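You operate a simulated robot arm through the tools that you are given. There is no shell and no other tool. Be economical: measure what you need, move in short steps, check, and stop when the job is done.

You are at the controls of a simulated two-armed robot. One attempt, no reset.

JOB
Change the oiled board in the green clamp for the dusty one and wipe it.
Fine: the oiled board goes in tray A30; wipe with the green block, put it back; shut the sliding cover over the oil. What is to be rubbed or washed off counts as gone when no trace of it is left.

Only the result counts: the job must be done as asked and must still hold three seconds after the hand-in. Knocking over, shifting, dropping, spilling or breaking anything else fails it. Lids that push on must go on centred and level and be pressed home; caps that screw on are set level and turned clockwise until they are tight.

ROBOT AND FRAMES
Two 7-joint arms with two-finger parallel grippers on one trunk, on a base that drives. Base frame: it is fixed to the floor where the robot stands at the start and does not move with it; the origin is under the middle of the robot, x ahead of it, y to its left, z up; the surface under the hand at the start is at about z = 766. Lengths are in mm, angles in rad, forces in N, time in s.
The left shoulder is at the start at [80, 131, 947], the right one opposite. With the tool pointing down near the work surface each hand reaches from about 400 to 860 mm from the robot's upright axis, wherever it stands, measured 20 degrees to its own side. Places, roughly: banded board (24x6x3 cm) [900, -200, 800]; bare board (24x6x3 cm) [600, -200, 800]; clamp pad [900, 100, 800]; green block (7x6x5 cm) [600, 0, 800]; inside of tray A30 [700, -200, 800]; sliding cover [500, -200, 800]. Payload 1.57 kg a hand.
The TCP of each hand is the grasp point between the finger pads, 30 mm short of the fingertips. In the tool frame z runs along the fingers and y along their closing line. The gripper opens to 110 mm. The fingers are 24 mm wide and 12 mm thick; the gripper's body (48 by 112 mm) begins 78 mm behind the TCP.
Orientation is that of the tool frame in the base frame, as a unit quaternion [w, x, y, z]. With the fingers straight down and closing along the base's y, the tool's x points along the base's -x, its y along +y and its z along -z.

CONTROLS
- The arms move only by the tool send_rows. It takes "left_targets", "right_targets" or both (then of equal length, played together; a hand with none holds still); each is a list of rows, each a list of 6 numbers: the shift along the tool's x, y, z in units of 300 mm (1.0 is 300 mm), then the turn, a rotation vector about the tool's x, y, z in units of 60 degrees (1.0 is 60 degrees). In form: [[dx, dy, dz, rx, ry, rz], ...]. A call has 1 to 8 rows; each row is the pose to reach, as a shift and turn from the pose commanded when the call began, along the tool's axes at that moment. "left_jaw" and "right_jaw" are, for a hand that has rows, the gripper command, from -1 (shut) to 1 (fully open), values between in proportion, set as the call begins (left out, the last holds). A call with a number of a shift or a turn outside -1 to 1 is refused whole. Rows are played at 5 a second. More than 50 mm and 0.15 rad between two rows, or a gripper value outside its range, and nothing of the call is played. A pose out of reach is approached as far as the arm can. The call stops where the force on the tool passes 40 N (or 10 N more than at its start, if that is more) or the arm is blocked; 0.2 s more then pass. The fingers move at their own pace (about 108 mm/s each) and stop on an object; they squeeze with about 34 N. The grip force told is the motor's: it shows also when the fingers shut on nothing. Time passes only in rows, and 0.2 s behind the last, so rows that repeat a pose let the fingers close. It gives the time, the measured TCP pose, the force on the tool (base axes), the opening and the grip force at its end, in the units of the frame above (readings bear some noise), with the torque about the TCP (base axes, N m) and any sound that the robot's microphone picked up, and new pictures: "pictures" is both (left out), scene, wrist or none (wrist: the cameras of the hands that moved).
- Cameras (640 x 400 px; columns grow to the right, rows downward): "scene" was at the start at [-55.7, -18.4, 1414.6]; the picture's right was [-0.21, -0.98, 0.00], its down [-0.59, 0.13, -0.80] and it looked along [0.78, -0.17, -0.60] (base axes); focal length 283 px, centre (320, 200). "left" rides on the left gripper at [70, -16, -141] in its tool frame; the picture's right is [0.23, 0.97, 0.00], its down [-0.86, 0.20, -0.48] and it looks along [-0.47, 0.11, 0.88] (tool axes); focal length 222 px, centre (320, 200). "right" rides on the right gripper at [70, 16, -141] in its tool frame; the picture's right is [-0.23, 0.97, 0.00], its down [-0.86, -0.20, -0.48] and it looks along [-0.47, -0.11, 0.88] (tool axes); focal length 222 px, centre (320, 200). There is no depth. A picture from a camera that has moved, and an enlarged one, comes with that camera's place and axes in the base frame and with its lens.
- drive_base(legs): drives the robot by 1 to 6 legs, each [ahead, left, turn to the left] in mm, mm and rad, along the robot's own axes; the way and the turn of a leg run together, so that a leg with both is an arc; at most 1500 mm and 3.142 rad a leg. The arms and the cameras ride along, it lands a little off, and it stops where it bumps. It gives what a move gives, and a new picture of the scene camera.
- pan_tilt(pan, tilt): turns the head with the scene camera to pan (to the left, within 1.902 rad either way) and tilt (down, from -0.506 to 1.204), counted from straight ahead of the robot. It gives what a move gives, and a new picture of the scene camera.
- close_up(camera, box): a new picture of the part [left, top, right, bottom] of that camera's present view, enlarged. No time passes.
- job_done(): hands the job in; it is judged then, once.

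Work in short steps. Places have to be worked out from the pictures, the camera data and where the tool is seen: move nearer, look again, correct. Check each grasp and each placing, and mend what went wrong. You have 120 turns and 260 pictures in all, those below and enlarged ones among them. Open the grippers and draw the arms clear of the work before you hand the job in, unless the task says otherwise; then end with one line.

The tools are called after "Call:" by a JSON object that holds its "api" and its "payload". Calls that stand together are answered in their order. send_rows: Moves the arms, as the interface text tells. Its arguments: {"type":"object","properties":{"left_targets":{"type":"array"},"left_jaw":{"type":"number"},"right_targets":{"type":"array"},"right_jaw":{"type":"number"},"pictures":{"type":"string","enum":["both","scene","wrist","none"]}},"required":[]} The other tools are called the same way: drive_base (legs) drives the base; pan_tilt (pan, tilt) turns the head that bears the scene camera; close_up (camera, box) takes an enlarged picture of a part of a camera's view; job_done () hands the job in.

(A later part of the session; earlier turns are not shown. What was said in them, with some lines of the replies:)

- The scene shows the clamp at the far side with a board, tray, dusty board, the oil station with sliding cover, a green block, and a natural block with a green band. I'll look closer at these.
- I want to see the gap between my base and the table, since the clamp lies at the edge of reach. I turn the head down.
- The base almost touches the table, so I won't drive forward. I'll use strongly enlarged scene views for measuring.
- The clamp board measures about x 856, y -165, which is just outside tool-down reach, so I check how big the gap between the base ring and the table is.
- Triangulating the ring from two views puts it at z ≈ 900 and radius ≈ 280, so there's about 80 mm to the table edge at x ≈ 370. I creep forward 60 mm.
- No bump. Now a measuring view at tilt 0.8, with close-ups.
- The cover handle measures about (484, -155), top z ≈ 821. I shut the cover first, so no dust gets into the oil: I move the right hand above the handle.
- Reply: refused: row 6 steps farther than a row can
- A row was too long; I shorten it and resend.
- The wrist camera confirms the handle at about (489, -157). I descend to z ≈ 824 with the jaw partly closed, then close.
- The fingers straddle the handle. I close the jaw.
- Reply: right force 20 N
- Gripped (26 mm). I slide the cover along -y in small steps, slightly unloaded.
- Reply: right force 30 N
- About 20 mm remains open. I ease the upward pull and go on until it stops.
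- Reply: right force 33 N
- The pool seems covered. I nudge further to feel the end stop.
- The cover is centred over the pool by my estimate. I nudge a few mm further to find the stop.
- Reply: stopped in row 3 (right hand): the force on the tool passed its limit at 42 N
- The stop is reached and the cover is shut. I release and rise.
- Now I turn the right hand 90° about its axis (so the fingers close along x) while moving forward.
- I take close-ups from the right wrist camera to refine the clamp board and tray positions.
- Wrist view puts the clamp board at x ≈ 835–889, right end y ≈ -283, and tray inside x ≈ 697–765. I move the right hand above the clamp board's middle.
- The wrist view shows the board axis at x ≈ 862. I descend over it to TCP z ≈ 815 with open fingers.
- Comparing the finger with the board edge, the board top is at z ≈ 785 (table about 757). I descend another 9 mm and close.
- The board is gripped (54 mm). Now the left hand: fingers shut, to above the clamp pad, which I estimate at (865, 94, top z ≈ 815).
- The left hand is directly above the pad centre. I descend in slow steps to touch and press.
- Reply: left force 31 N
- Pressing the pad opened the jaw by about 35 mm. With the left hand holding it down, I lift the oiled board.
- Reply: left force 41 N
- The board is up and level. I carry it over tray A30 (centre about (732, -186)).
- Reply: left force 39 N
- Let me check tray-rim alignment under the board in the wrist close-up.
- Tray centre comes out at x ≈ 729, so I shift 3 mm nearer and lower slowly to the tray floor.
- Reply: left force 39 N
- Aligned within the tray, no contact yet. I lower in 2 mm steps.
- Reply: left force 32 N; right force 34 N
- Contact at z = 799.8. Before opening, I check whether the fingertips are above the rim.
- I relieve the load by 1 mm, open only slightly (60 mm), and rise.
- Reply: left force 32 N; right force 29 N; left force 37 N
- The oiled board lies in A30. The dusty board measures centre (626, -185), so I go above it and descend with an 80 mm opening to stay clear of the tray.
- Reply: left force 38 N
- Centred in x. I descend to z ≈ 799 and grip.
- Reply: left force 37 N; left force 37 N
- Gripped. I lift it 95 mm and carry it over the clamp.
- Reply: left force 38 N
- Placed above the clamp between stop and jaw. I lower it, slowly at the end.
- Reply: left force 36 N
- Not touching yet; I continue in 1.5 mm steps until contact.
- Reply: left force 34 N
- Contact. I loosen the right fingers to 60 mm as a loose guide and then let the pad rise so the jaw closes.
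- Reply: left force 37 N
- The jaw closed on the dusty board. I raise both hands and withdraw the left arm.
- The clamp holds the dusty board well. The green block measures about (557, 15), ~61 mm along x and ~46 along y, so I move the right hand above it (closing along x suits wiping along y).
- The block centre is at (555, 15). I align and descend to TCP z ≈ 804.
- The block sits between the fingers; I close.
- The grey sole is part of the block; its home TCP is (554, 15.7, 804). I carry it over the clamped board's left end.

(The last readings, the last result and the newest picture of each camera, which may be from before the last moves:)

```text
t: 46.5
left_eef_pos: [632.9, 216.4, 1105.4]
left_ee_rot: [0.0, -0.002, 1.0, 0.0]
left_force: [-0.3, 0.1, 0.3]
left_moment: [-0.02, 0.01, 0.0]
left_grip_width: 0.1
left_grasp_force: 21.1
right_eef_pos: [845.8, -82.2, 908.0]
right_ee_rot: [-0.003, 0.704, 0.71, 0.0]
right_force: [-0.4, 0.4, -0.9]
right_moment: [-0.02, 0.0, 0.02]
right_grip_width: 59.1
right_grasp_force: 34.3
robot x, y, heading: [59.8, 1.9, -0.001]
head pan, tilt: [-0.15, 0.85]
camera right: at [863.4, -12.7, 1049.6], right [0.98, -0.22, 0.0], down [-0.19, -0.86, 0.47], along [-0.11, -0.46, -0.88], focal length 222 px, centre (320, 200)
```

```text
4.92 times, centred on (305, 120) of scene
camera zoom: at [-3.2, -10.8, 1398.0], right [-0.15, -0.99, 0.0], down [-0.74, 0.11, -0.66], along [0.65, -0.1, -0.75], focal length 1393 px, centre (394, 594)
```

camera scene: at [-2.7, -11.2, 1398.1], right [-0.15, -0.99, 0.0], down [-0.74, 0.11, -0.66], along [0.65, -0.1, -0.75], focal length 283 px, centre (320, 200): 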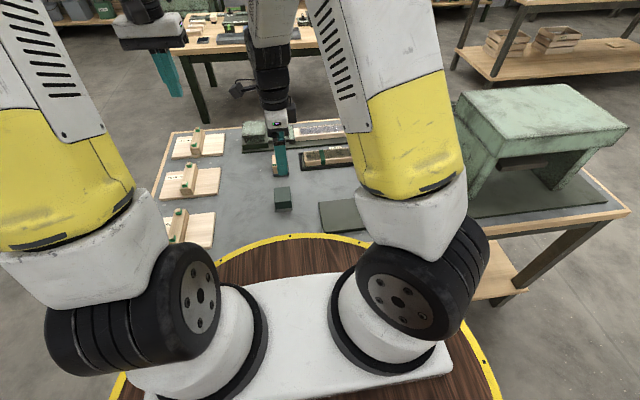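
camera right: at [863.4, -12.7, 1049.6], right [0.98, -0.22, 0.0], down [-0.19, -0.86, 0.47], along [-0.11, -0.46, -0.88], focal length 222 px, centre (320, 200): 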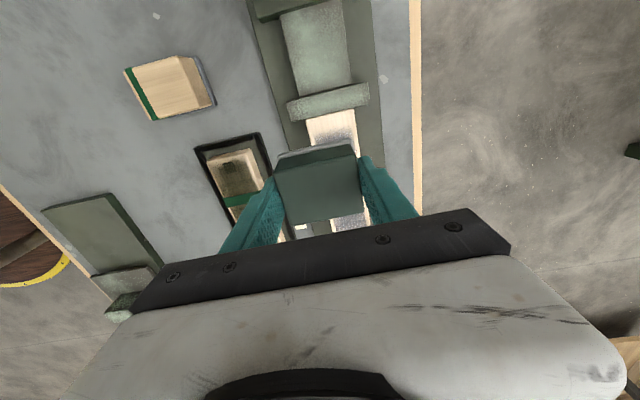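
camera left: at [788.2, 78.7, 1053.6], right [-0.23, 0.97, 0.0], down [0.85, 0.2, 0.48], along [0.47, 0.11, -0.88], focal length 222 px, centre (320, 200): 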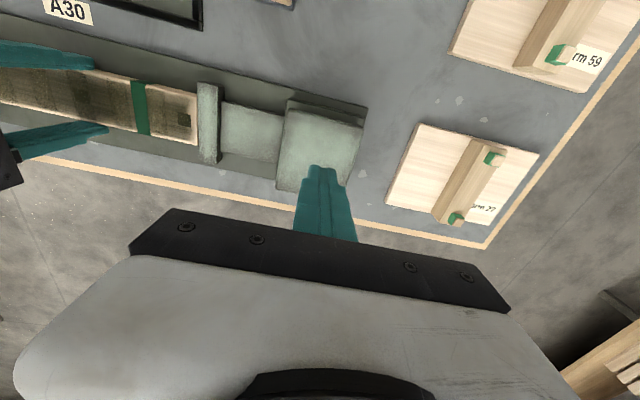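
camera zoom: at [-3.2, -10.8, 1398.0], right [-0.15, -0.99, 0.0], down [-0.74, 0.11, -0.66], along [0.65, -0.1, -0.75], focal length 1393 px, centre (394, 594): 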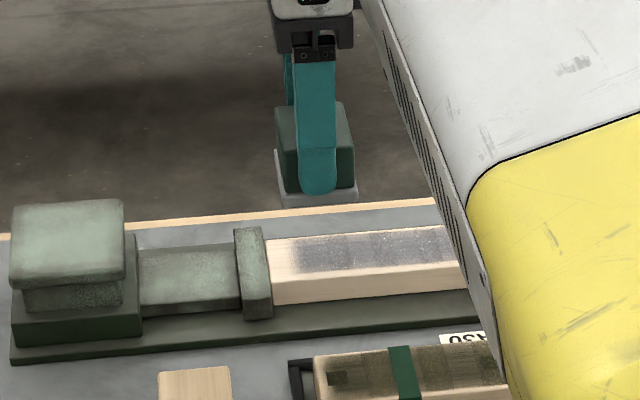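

I move to x = 863, y = -90 and descend slowly to contact with the board.

Call:
{"api": "send_rows", "payload": {"right_targets": [[-0.026, 0.058, 0.05, 0, 0, 0], [-0.026, 0.058, 0.15, 0, 0, 0], [-0.026, 0.058, 0.215, 0, 0, 0], [-0.026, 0.058, 0.225, 0, 0, 0], [-0.026, 0.058, 0.235, 0, 0, 0], [-0.026, 0.058, 0.243, 0, 0, 0]], "pictures": "none"}}

Call:
{"api": "close_up", "payload": {"camera": "scene", "box": [260, 90, 360, 160]}}

```text
t: 47.9
left_eef_pos: [632.9, 215.7, 1104.4]
left_ee_rot: [0.0, -0.001, 1.0, 0.0]
left_force: [0.0, 0.0, 0.3]
left_moment: [-0.04, 0.02, 0.01]
left_grip_width: 0.0
left_grasp_force: 21.2
right_eef_pos: [862.7, -90.4, 835.5]
right_ee_rot: [-0.002, 0.706, 0.709, 0.0]
right_force: [0.4, 0.5, 0.1]
right_moment: [-0.02, -0.01, 0.01]
right_grip_width: 59.0
right_grasp_force: 33.4
robot x, y, heading: [58.0, 1.4, 0.005]
head pan, tilt: [-0.15, 0.85]
```

```text
5.71 times, centred on (310, 125) of scene
camera zoom: at [-2.8, -11.0, 1398.1], right [-0.15, -0.99, 0.0], down [-0.74, 0.11, -0.66], along [0.65, -0.1, -0.75], focal length 1616 px, centre (377, 629)
```

zoom: 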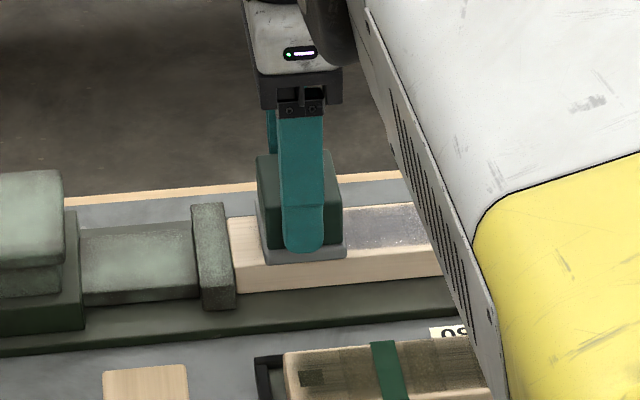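

Just above the board. I lower in 1 mm steps until light contact.

Call:
{"api": "send_rows", "payload": {"right_targets": [[0, 0, 0.004, 0, 0, 0], [0, 0, 0.008, 0, 0, 0], [0, 0, 0.012, 0, 0, 0]], "pictures": "none"}}

```text
t: 48.7
left_eef_pos: [631.2, 216.1, 1104.5]
left_ee_rot: [0.0, -0.001, 1.0, -0.001]
left_force: [0.5, 0.4, 0.4]
left_moment: [-0.02, -0.01, 0.0]
left_grip_width: 0.0
left_grasp_force: 21.7
right_eef_pos: [864.1, -90.3, 834.2]
right_ee_rot: [-0.002, 0.705, 0.709, 0.002]
right_force: [-3.8, -0.7, 16.6]
right_moment: [-0.08, 0.27, -0.02]
right_grip_width: 59.3
right_grasp_force: 33.8
robot x, y, heading: [62.5, 2.8, 0.001]
head pan, tilt: [-0.15, 0.85]
```

16 N contact. First stroke: up to the jaw, then along to the stop.

Call:
{"api": "send_rows", "payload": {"right_targets": [[0.025, 0, 0, 0, 0, 0], [0.045, 0, 0, 0, 0, 0], [-0.05, 0, 0, 0, 0, 0], [-0.15, 0, 0, 0, 0, 0], [-0.25, 0, 0, 0, 0, 0], [-0.35, 0, 0, 0, 0, 0], [-0.45, 0, 0, 0, 0, 0], [-0.545, 0, 0, 0, 0, 0]], "pictures": "wrist"}}

Call:
{"api": "close_up", "payload": {"camera": "scene", "box": [260, 90, 380, 160]}}

```text
t: 50.5
left_eef_pos: [632.8, 216.1, 1104.6]
left_ee_rot: [-0.001, 0.0, 1.0, 0.0]
left_force: [0.4, 0.3, 0.2]
left_moment: [-0.02, -0.01, 0.01]
left_grip_width: 0.2
left_grasp_force: 20.6
right_eef_pos: [864.6, -253.3, 832.0]
right_ee_rot: [-0.001, 0.705, 0.709, 0.001]
right_force: [-0.7, 7.3, 27.1]
right_moment: [0.3, 0.01, -0.11]
right_grip_width: 59.3
right_grasp_force: 33.8
robot x, y, heading: [58.5, -4.0, 0.003]
head pan, tilt: [-0.15, 0.85]
camera right: at [881.5, -183.8, 974.2], right [0.98, -0.22, 0.0], down [-0.19, -0.86, 0.48], along [-0.11, -0.46, -0.88], focal length 222 px, centre (320, 200)
```

right: 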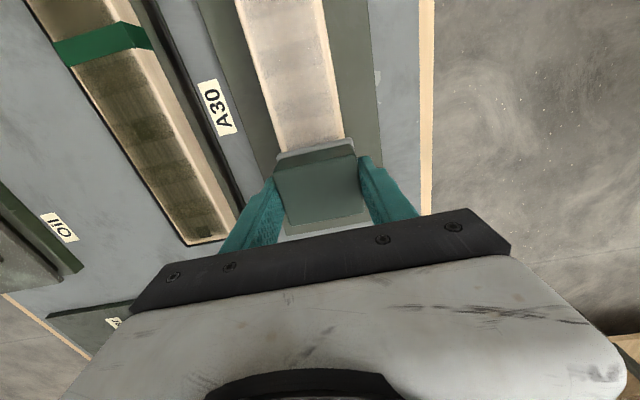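

```text
5.33 times, centred on (320, 125) of scene
camera zoom: at [-3.9, -10.3, 1398.0], right [-0.15, -0.99, 0.0], down [-0.74, 0.11, -0.66], along [0.65, -0.1, -0.75], focal length 1509 px, centre (320, 600)
```

zoom: 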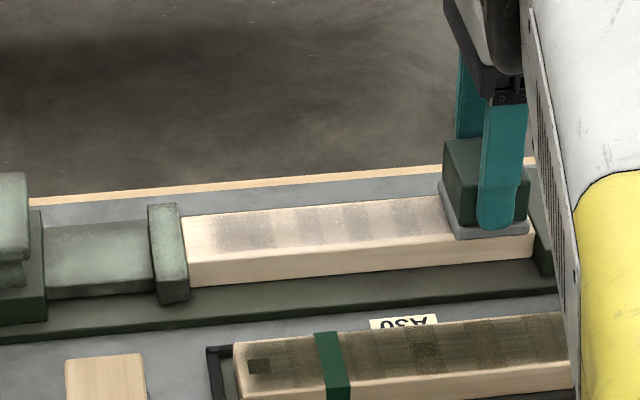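

The dust has about halved. More back-and-forth strokes follow.

Call:
{"api": "send_rows", "payload": {"right_targets": [[0.15, 0, 0, 0, 0, 0], [0.3, 0, 0, 0, 0, 0], [0.45, 0, 0, 0, 0, 0], [0.585, 0, 0, 0, 0, 0], [0.44, 0, 0, 0, 0, 0], [0.29, 0, 0, 0, 0, 0], [0.14, 0, 0, 0, 0, 0], [-0.01, 0, 0, 0, 0, 0]], "pictures": "none"}}

Call:
{"api": "send_rows", "payload": {"right_targets": [[0.15, 0, 0, 0, 0, 0], [0.3, 0, 0, 0, 0, 0], [0.45, 0, 0, 0, 0, 0], [0.59, 0, 0, 0, 0, 0], [0.45, 0, 0, 0, 0, 0], [0.3, 0, 0, 0, 0, 0], [0.15, 0, 0, 0, 0, 0], [0, 0, 0, 0, 0, 0]], "pictures": "none"}}

Call:
{"api": "close_up", "payload": {"camera": "scene", "box": [260, 90, 380, 160]}}

Call:
{"api": "close_up", "payload": {"camera": "right", "box": [200, 0, 400, 160]}}

```text
t: 52.3
left_eef_pos: [632.1, 216.0, 1106.3]
left_ee_rot: [0.0, -0.001, 1.0, 0.0]
left_force: [0.0, 0.0, -0.4]
left_moment: [-0.03, 0.02, 0.03]
left_grip_width: 0.1
left_grasp_force: 21.6
right_eef_pos: [864.2, -257.1, 833.1]
right_ee_rot: [-0.001, 0.704, 0.71, 0.001]
right_force: [0.4, 3.7, 22.9]
right_moment: [0.04, -0.02, -0.18]
right_grip_width: 58.9
right_grasp_force: 33.8
robot x, y, heading: [58.6, -0.3, 0.001]
head pan, tilt: [-0.15, 0.85]
```

```text
t: 54.1
left_eef_pos: [631.4, 215.7, 1105.3]
left_ee_rot: [0.0, -0.001, 1.0, -0.001]
left_force: [-1.1, 0.4, 0.7]
left_moment: [-0.06, 0.03, -0.03]
left_grip_width: 0.2
left_grasp_force: 21.3
right_eef_pos: [863.5, -255.9, 831.9]
right_ee_rot: [-0.001, 0.705, 0.709, 0.001]
right_force: [0.2, 3.2, 22.2]
right_moment: [0.18, -0.07, -0.15]
right_grip_width: 59.3
right_grasp_force: 33.8
robot x, y, heading: [59.9, 1.0, 0.003]
head pan, tilt: [-0.15, 0.85]
```

```text
5.33 times, centred on (320, 125) of scene
camera zoom: at [-3.6, -10.3, 1398.0], right [-0.15, -0.99, 0.0], down [-0.74, 0.11, -0.66], along [0.65, -0.1, -0.75], focal length 1509 px, centre (320, 600)
```

zoom: 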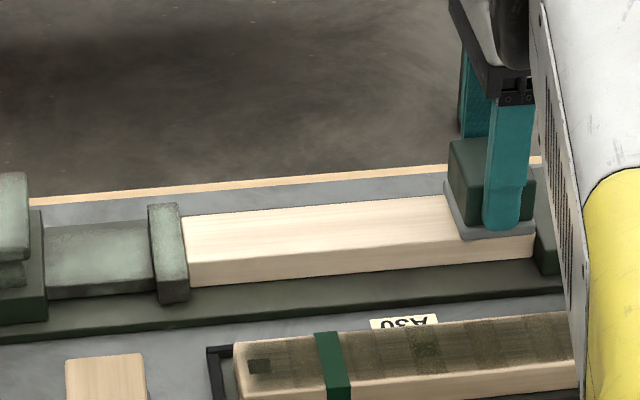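

```text
2.50 times, centred on (300, 80) of right
camera zoom: at [880.9, -187.3, 973.7], right [0.98, -0.22, 0.0], down [-0.19, -0.86, 0.48], along [-0.11, -0.46, -0.88], focal length 555 px, centre (370, 500)
```

zoom: 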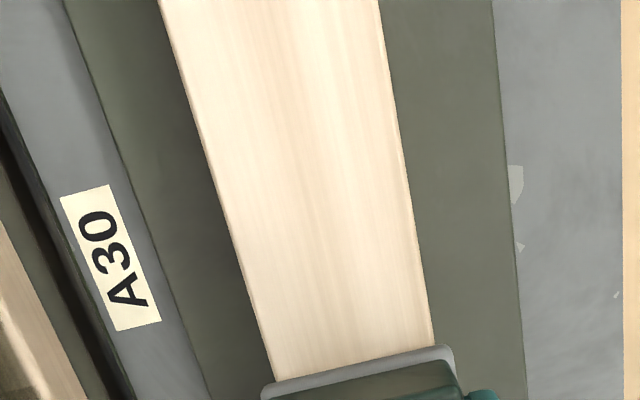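

Looks clean. Two extra passes for safety (extra at the ends), ending mid-board, then lift to inspect the right end.

Call:
{"api": "send_rows", "payload": {"right_targets": [[0.1, 0, 0, 0, 0, 0], [-0.005, 0, 0, 0, 0, 0], [0.15, 0, 0, 0, 0, 0], [0.3, 0, 0, 0, 0, 0], [0.45, 0, 0, 0, 0, 0], [0.595, 0, 0, 0, 0, 0], [0.5, 0, 0, 0, 0, 0], [0.595, 0, 0, 0, 0, 0]], "pictures": "none"}}

Call:
{"api": "send_rows", "payload": {"right_targets": [[-0.1, 0, 0, 0, 0, 0], [-0.1, 0, -0.05, 0, 0, 0], [-0.05, 0, -0.15, 0, 0, 0], [0.0, 0, -0.25, 0, 0, 0]], "pictures": "wrist"}}

Call:
{"api": "close_up", "payload": {"camera": "scene", "box": [260, 90, 380, 160]}}

```text
t: 55.9
left_eef_pos: [633.1, 215.9, 1104.3]
left_ee_rot: [0.0, 0.0, 1.0, 0.0]
left_force: [0.5, 0.3, 2.3]
left_moment: [0.0, 0.0, -0.02]
left_grip_width: 0.0
left_grasp_force: 21.2
right_eef_pos: [861.4, -77.9, 832.0]
right_ee_rot: [-0.002, 0.705, 0.71, 0.001]
right_force: [0.2, -1.9, 12.6]
right_moment: [-0.22, -0.14, 0.09]
right_grip_width: 59.3
right_grasp_force: 34.0
robot x, y, heading: [59.3, -0.1, -0.005]
head pan, tilt: [-0.15, 0.85]
```

```text
t: 56.9
left_eef_pos: [633.5, 215.2, 1104.8]
left_ee_rot: [0.0, 0.0, 1.0, 0.0]
left_force: [0.0, -0.9, 0.5]
left_moment: [-0.01, -0.02, 0.04]
left_grip_width: 0.0
left_grasp_force: 21.2
right_eef_pos: [863.7, -77.6, 905.8]
right_ee_rot: [-0.002, 0.705, 0.709, 0.0]
right_force: [-0.1, -0.3, -1.0]
right_moment: [0.02, 0.04, -0.01]
right_grip_width: 59.0
right_grasp_force: 34.0
robot x, y, heading: [60.3, -1.1, -0.001]
head pan, tilt: [-0.15, 0.85]
camera right: at [879.7, -8.5, 1048.3], right [0.98, -0.22, 0.0], down [-0.19, -0.86, 0.48], along [-0.11, -0.46, -0.88], focal length 222 px, centre (320, 200)
```

right: 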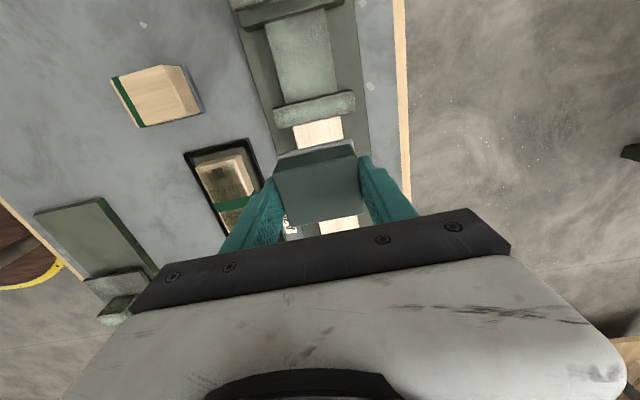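

```text
5.33 times, centred on (320, 125) of scene
camera zoom: at [-2.6, -11.2, 1398.1], right [-0.15, -0.99, 0.0], down [-0.74, 0.11, -0.66], along [0.65, -0.1, -0.75], focal length 1509 px, centre (320, 600)
```

zoom: 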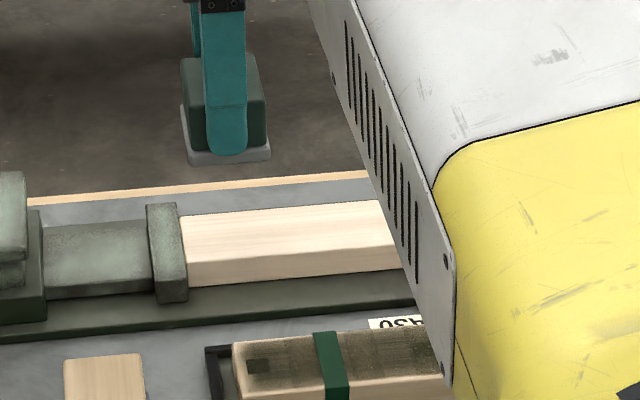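

I carry the block back above its home spot (554, 15.7), then inspect the whole board.

Call:
{"api": "send_rows", "payload": {"right_targets": [[0.03, -0.12, 0, 0, 0, 0], [0.08, -0.24, 0, 0, 0, 0], [0.12, -0.36, 0, 0, 0, 0], [0.16, -0.48, 0, 0, 0, 0], [0.2, -0.61, 0, 0, 0, 0], [0.24, -0.74, 0, 0, 0, 0], [0.28, -0.87, 0, 0, 0, 0], [0.312, -1.0, 0, 0, 0, 0]], "pictures": "none"}}

Call:
{"api": "close_up", "payload": {"camera": "scene", "box": [290, 90, 390, 160]}}

```text
t: 58.7
left_eef_pos: [633.5, 215.8, 1103.9]
left_ee_rot: [0.0, -0.001, 1.0, 0.0]
left_force: [0.6, -0.3, -0.1]
left_moment: [0.01, 0.02, 0.01]
left_grip_width: 0.0
left_grasp_force: 21.1
right_eef_pos: [562.3, 13.2, 905.7]
right_ee_rot: [-0.002, 0.705, 0.709, 0.001]
right_force: [0.2, -0.6, -1.1]
right_moment: [-0.01, -0.03, -0.01]
right_grip_width: 59.2
right_grasp_force: 33.8
robot x, y, heading: [62.5, -1.0, 0.003]
head pan, tilt: [-0.15, 0.85]
```

```text
5.71 times, centred on (340, 125) of scene
camera zoom: at [-2.5, -11.1, 1398.1], right [-0.15, -0.99, 0.0], down [-0.74, 0.11, -0.66], along [0.65, -0.1, -0.75], focal length 1616 px, centre (206, 629)
```

zoom: 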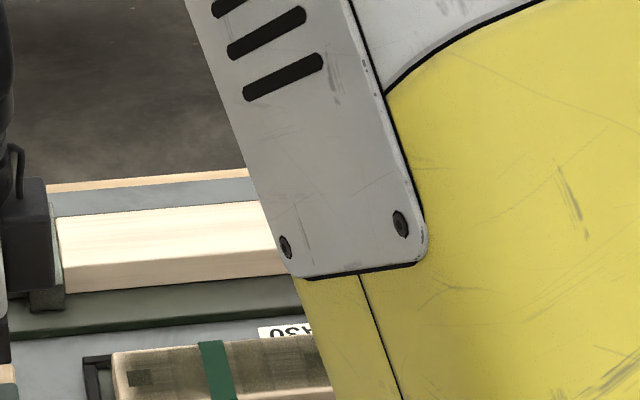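

I set the block down at its home spot, slowly at the end.

Call:
{"api": "send_rows", "payload": {"right_targets": [[0.008, -0.027, 0.05, 0, 0, 0], [0.008, -0.027, 0.18, 0, 0, 0], [0.008, -0.027, 0.28, 0, 0, 0], [0.008, -0.027, 0.32, 0, 0, 0], [0.008, -0.027, 0.332, 0, 0, 0], [0.008, -0.027, 0.337, 0, 0, 0]], "pictures": "none"}}

```text
t: 60.1
left_eef_pos: [632.1, 216.0, 1105.3]
left_ee_rot: [0.0, -0.001, 1.0, 0.001]
left_force: [-0.6, 0.0, 0.1]
left_moment: [-0.02, -0.02, -0.03]
left_grip_width: 0.0
left_grasp_force: 21.5
right_eef_pos: [554.4, 17.1, 806.7]
right_ee_rot: [-0.003, 0.705, 0.71, 0.002]
right_force: [0.2, -0.1, -1.4]
right_moment: [0.01, 0.0, -0.02]
right_grip_width: 59.3
right_grasp_force: 34.4
robot x, y, heading: [59.5, 3.8, 0.003]
head pan, tilt: [-0.15, 0.85]
```

Call:
{"api": "send_rows", "payload": {"right_targets": [[-0.003, 0, 0.005, 0, 0, 0], [-0.003, 0, 0.009, 0, 0, 0]], "pictures": "none"}}

```text
t: 60.7
left_eef_pos: [633.3, 215.0, 1104.3]
left_ee_rot: [0.0, -0.001, 1.0, 0.0]
left_force: [0.2, -0.2, 0.4]
left_moment: [0.04, 0.01, 0.01]
left_grip_width: 0.0
left_grasp_force: 21.0
right_eef_pos: [553.8, 16.2, 802.8]
right_ee_rot: [-0.002, 0.706, 0.709, 0.001]
right_force: [-0.6, 0.6, -0.9]
right_moment: [0.0, -0.01, 0.02]
right_grip_width: 59.0
right_grasp_force: 33.9
robot x, y, heading: [57.7, -1.6, 0.006]
head pan, tilt: [-0.15, 0.85]
```

No contact yet (the block may have slid up slightly in the grip); I continue.

Call:
{"api": "send_rows", "payload": {"right_targets": [[0, 0, 0.004, 0, 0, 0], [0, 0, 0.008, 0, 0, 0]], "pictures": "none"}}

```text
t: 61.3
left_eef_pos: [632.4, 214.7, 1104.8]
left_ee_rot: [-0.001, 0.0, 1.0, 0.0]
left_force: [0.1, 0.4, -0.2]
left_moment: [-0.02, -0.02, -0.01]
left_grip_width: 0.0
left_grasp_force: 20.9
right_eef_pos: [553.2, 15.8, 801.9]
right_ee_rot: [-0.002, 0.705, 0.71, 0.002]
right_force: [-2.7, -2.7, 17.4]
right_moment: [-0.26, 0.0, 0.01]
right_grip_width: 59.0
right_grasp_force: 34.3
robot x, y, heading: [60.0, 1.1, 0.002]
head pan, tilt: [-0.15, 0.85]
```

Contact at 801.9. I release and rise.

Call:
{"api": "send_rows", "payload": {"right_targets": [[0, 0, -0.003, 0, 0, 0], [0, 0, -0.003, 0, 0, 0], [0, 0, -0.06, 0, 0, 0], [0, 0, -0.2, 0, 0, 0], [0, 0, -0.35, 0, 0, 0], [0, 0, -0.5, 0, 0, 0]], "right_jaw": 0.6, "pictures": "wrist"}}

Call:
{"api": "close_up", "payload": {"camera": "scene", "box": [240, 150, 340, 220]}}

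```text
t: 62.7
left_eef_pos: [632.8, 214.2, 1105.0]
left_ee_rot: [0.0, -0.001, 1.0, -0.001]
left_force: [0.4, -0.3, -1.6]
left_moment: [-0.01, 0.02, 0.04]
left_grip_width: 0.0
left_grasp_force: 21.5
right_eef_pos: [554.1, 14.6, 951.4]
right_ee_rot: [-0.003, 0.705, 0.709, 0.0]
right_force: [0.6, 1.3, 0.3]
right_moment: [-0.02, 0.02, 0.01]
right_grip_width: 88.0
right_grasp_force: 0.0
robot x, y, heading: [59.5, -1.7, -0.002]
head pan, tilt: [-0.15, 0.85]
camera right: at [571.7, 84.1, 1093.2], right [0.98, -0.22, 0.0], down [-0.19, -0.86, 0.48], along [-0.11, -0.46, -0.88], focal length 222 px, centre (320, 200)
```

right: 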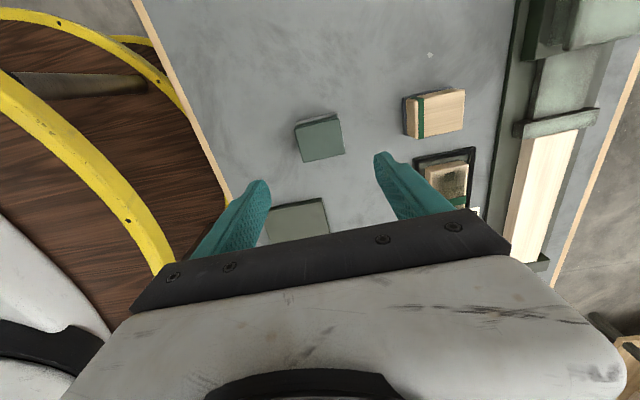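

```text
5.71 times, centred on (290, 185) of scene
camera zoom: at [-2.6, -10.8, 1398.1], right [-0.15, -0.99, 0.0], down [-0.74, 0.11, -0.66], along [0.65, -0.1, -0.75], focal length 1616 px, centre (491, 286)
```

zoom: 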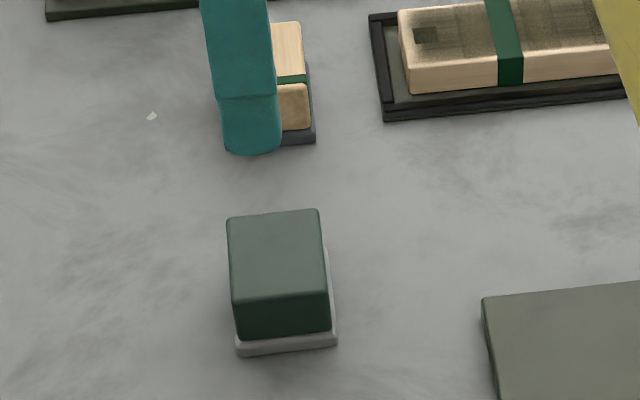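

The block is exactly where it was. I withdraw the right arm to the right and check everything.

Call:
{"api": "send_rows", "payload": {"right_targets": [[-0.1, 0.0, -0.06, 0, 0, 0], [-0.22, 0.0, -0.12, 0, 0, 0], [-0.35, 0.02, -0.18, 0, 0, 0], [-0.48, 0.04, -0.24, 0, 0, 0], [-0.61, 0.06, -0.29, 0, 0, 0], [-0.74, 0.08, -0.33, 0, 0, 0], [-0.87, 0.1, -0.33, 0, 0, 0], [-1.0, 0.12, -0.33, 0, 0, 0]], "right_jaw": 1, "left_targets": [[0, 0, 0, 0, 0, 0], [0, 0, 0, 0, 0, 0], [0, 0, 0, 0, 0, 0], [0, 0, 0, 0, 0, 0], [0, 0, 0, 0, 0, 0], [0, 0, 0, 0, 0, 0], [0, 0, 0, 0, 0, 0], [0, 0, 0, 0, 0, 0]], "left_jaw": 1, "pictures": "both"}}

Call:
{"api": "close_up", "payload": {"camera": "scene", "box": [230, 100, 400, 230]}}

Call:
{"api": "close_up", "payload": {"camera": "right", "box": [220, 0, 560, 240]}}

```text
t: 64.5
left_eef_pos: [633.1, 216.3, 1104.5]
left_ee_rot: [0.0, -0.001, 1.0, 0.0]
left_force: [0.2, -0.3, -0.6]
left_moment: [0.0, 0.0, 0.01]
left_grip_width: 110.0
left_grasp_force: 0.0
right_eef_pos: [593.5, -285.3, 1048.6]
right_ee_rot: [-0.003, 0.705, 0.71, 0.001]
right_force: [0.8, 0.2, -0.7]
right_moment: [-0.01, -0.01, -0.01]
right_grip_width: 110.1
right_grasp_force: 0.1
robot x, y, heading: [63.6, 3.0, 0.0]
head pan, tilt: [-0.15, 0.85]
camera scene: at [-3.0, -10.7, 1398.0], right [-0.15, -0.99, 0.0], down [-0.74, 0.11, -0.66], along [0.65, -0.1, -0.75], focal length 283 px, centre (320, 200)
camera right: at [610.0, -216.2, 1191.2], right [0.98, -0.22, 0.0], down [-0.19, -0.86, 0.48], along [-0.11, -0.46, -0.88], focal length 222 px, centre (320, 200)
camera left: at [562.5, 199.3, 1246.8], right [-0.23, 0.97, 0.0], down [0.85, 0.2, 0.48], along [0.47, 0.11, -0.88], focal length 222 px, centre (320, 200)
```

scene: 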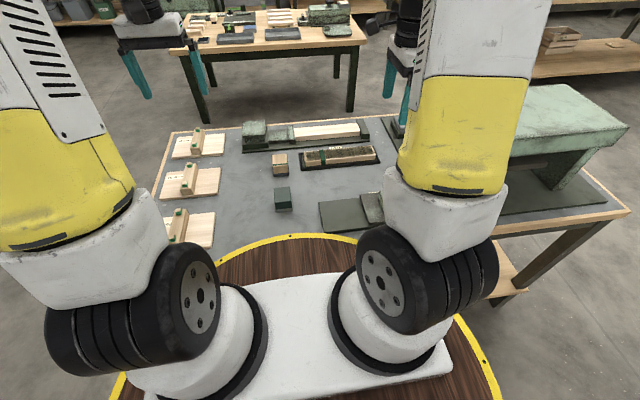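
right: 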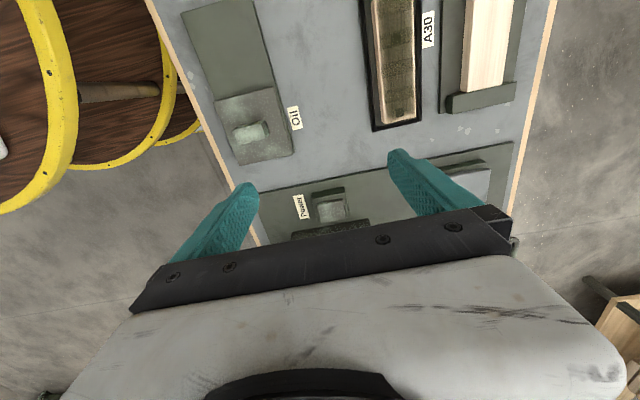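
left: 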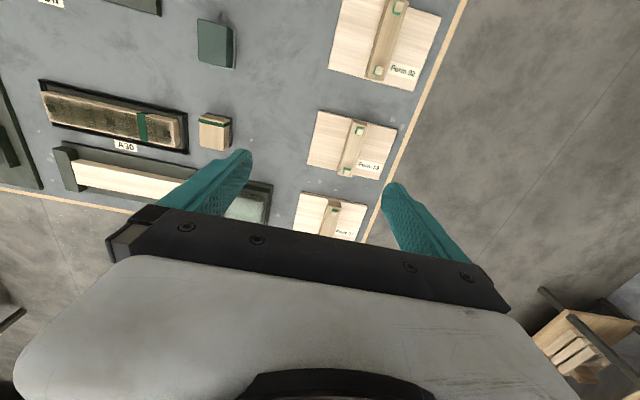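

```text
3.08 times, centred on (315, 165) of scene
camera zoom: at [-3.0, -10.7, 1398.0], right [-0.15, -0.99, 0.0], down [-0.74, 0.11, -0.66], along [0.65, -0.1, -0.75], focal length 870 px, centre (335, 308)
```

zoom: 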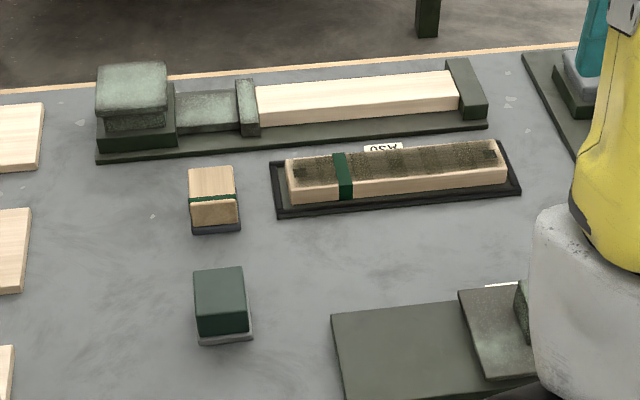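

```text
1.67 times, centred on (390, 120) of right
camera zoom: at [610.0, -216.2, 1191.2], right [0.98, -0.22, 0.0], down [-0.19, -0.86, 0.48], along [-0.11, -0.46, -0.88], focal length 370 px, centre (203, 333)
```

zoom: 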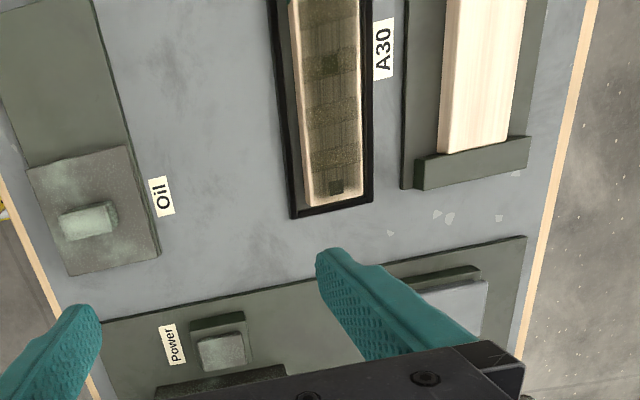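

All items are in place. One last close look at the wiped board for faint traces.

Call:
{"api": "close_up", "payload": {"camera": "scene", "box": [290, 112, 370, 142]}}

Call:
{"api": "close_up", "payload": {"camera": "right", "box": [340, 0, 540, 130]}}

```text
8.00 times, centred on (330, 127) of scene
camera zoom: at [-3.0, -10.7, 1398.0], right [-0.15, -0.99, 0.0], down [-0.74, 0.11, -0.66], along [0.65, -0.1, -0.75], focal length 2263 px, centre (240, 784)
```

zoom: 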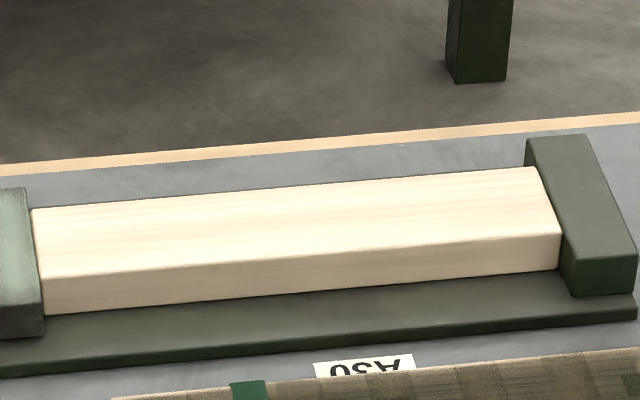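

```text
3.08 times, centred on (440, 65) of right
camera zoom: at [610.0, -216.2, 1191.2], right [0.98, -0.22, 0.0], down [-0.19, -0.86, 0.48], along [-0.11, -0.46, -0.88], focal length 684 px, centre (-49, 615)
```

zoom: 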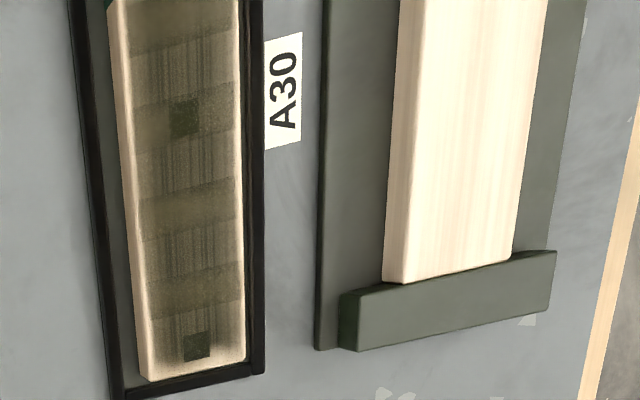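

The board is clean and clamped, the oiled board lies in A30, the block is home, the cover is shut, and both hands are open and clear. I hand in.

Call:
{"api": "job_done", "payload": {}}

```text
The job is handed in.
```

The dusty board is now clamped and wiped with no trace of dust visible; the oiled board is in tray A30, the green block is back in its place, the oil cover is shut, and I handed the job in.
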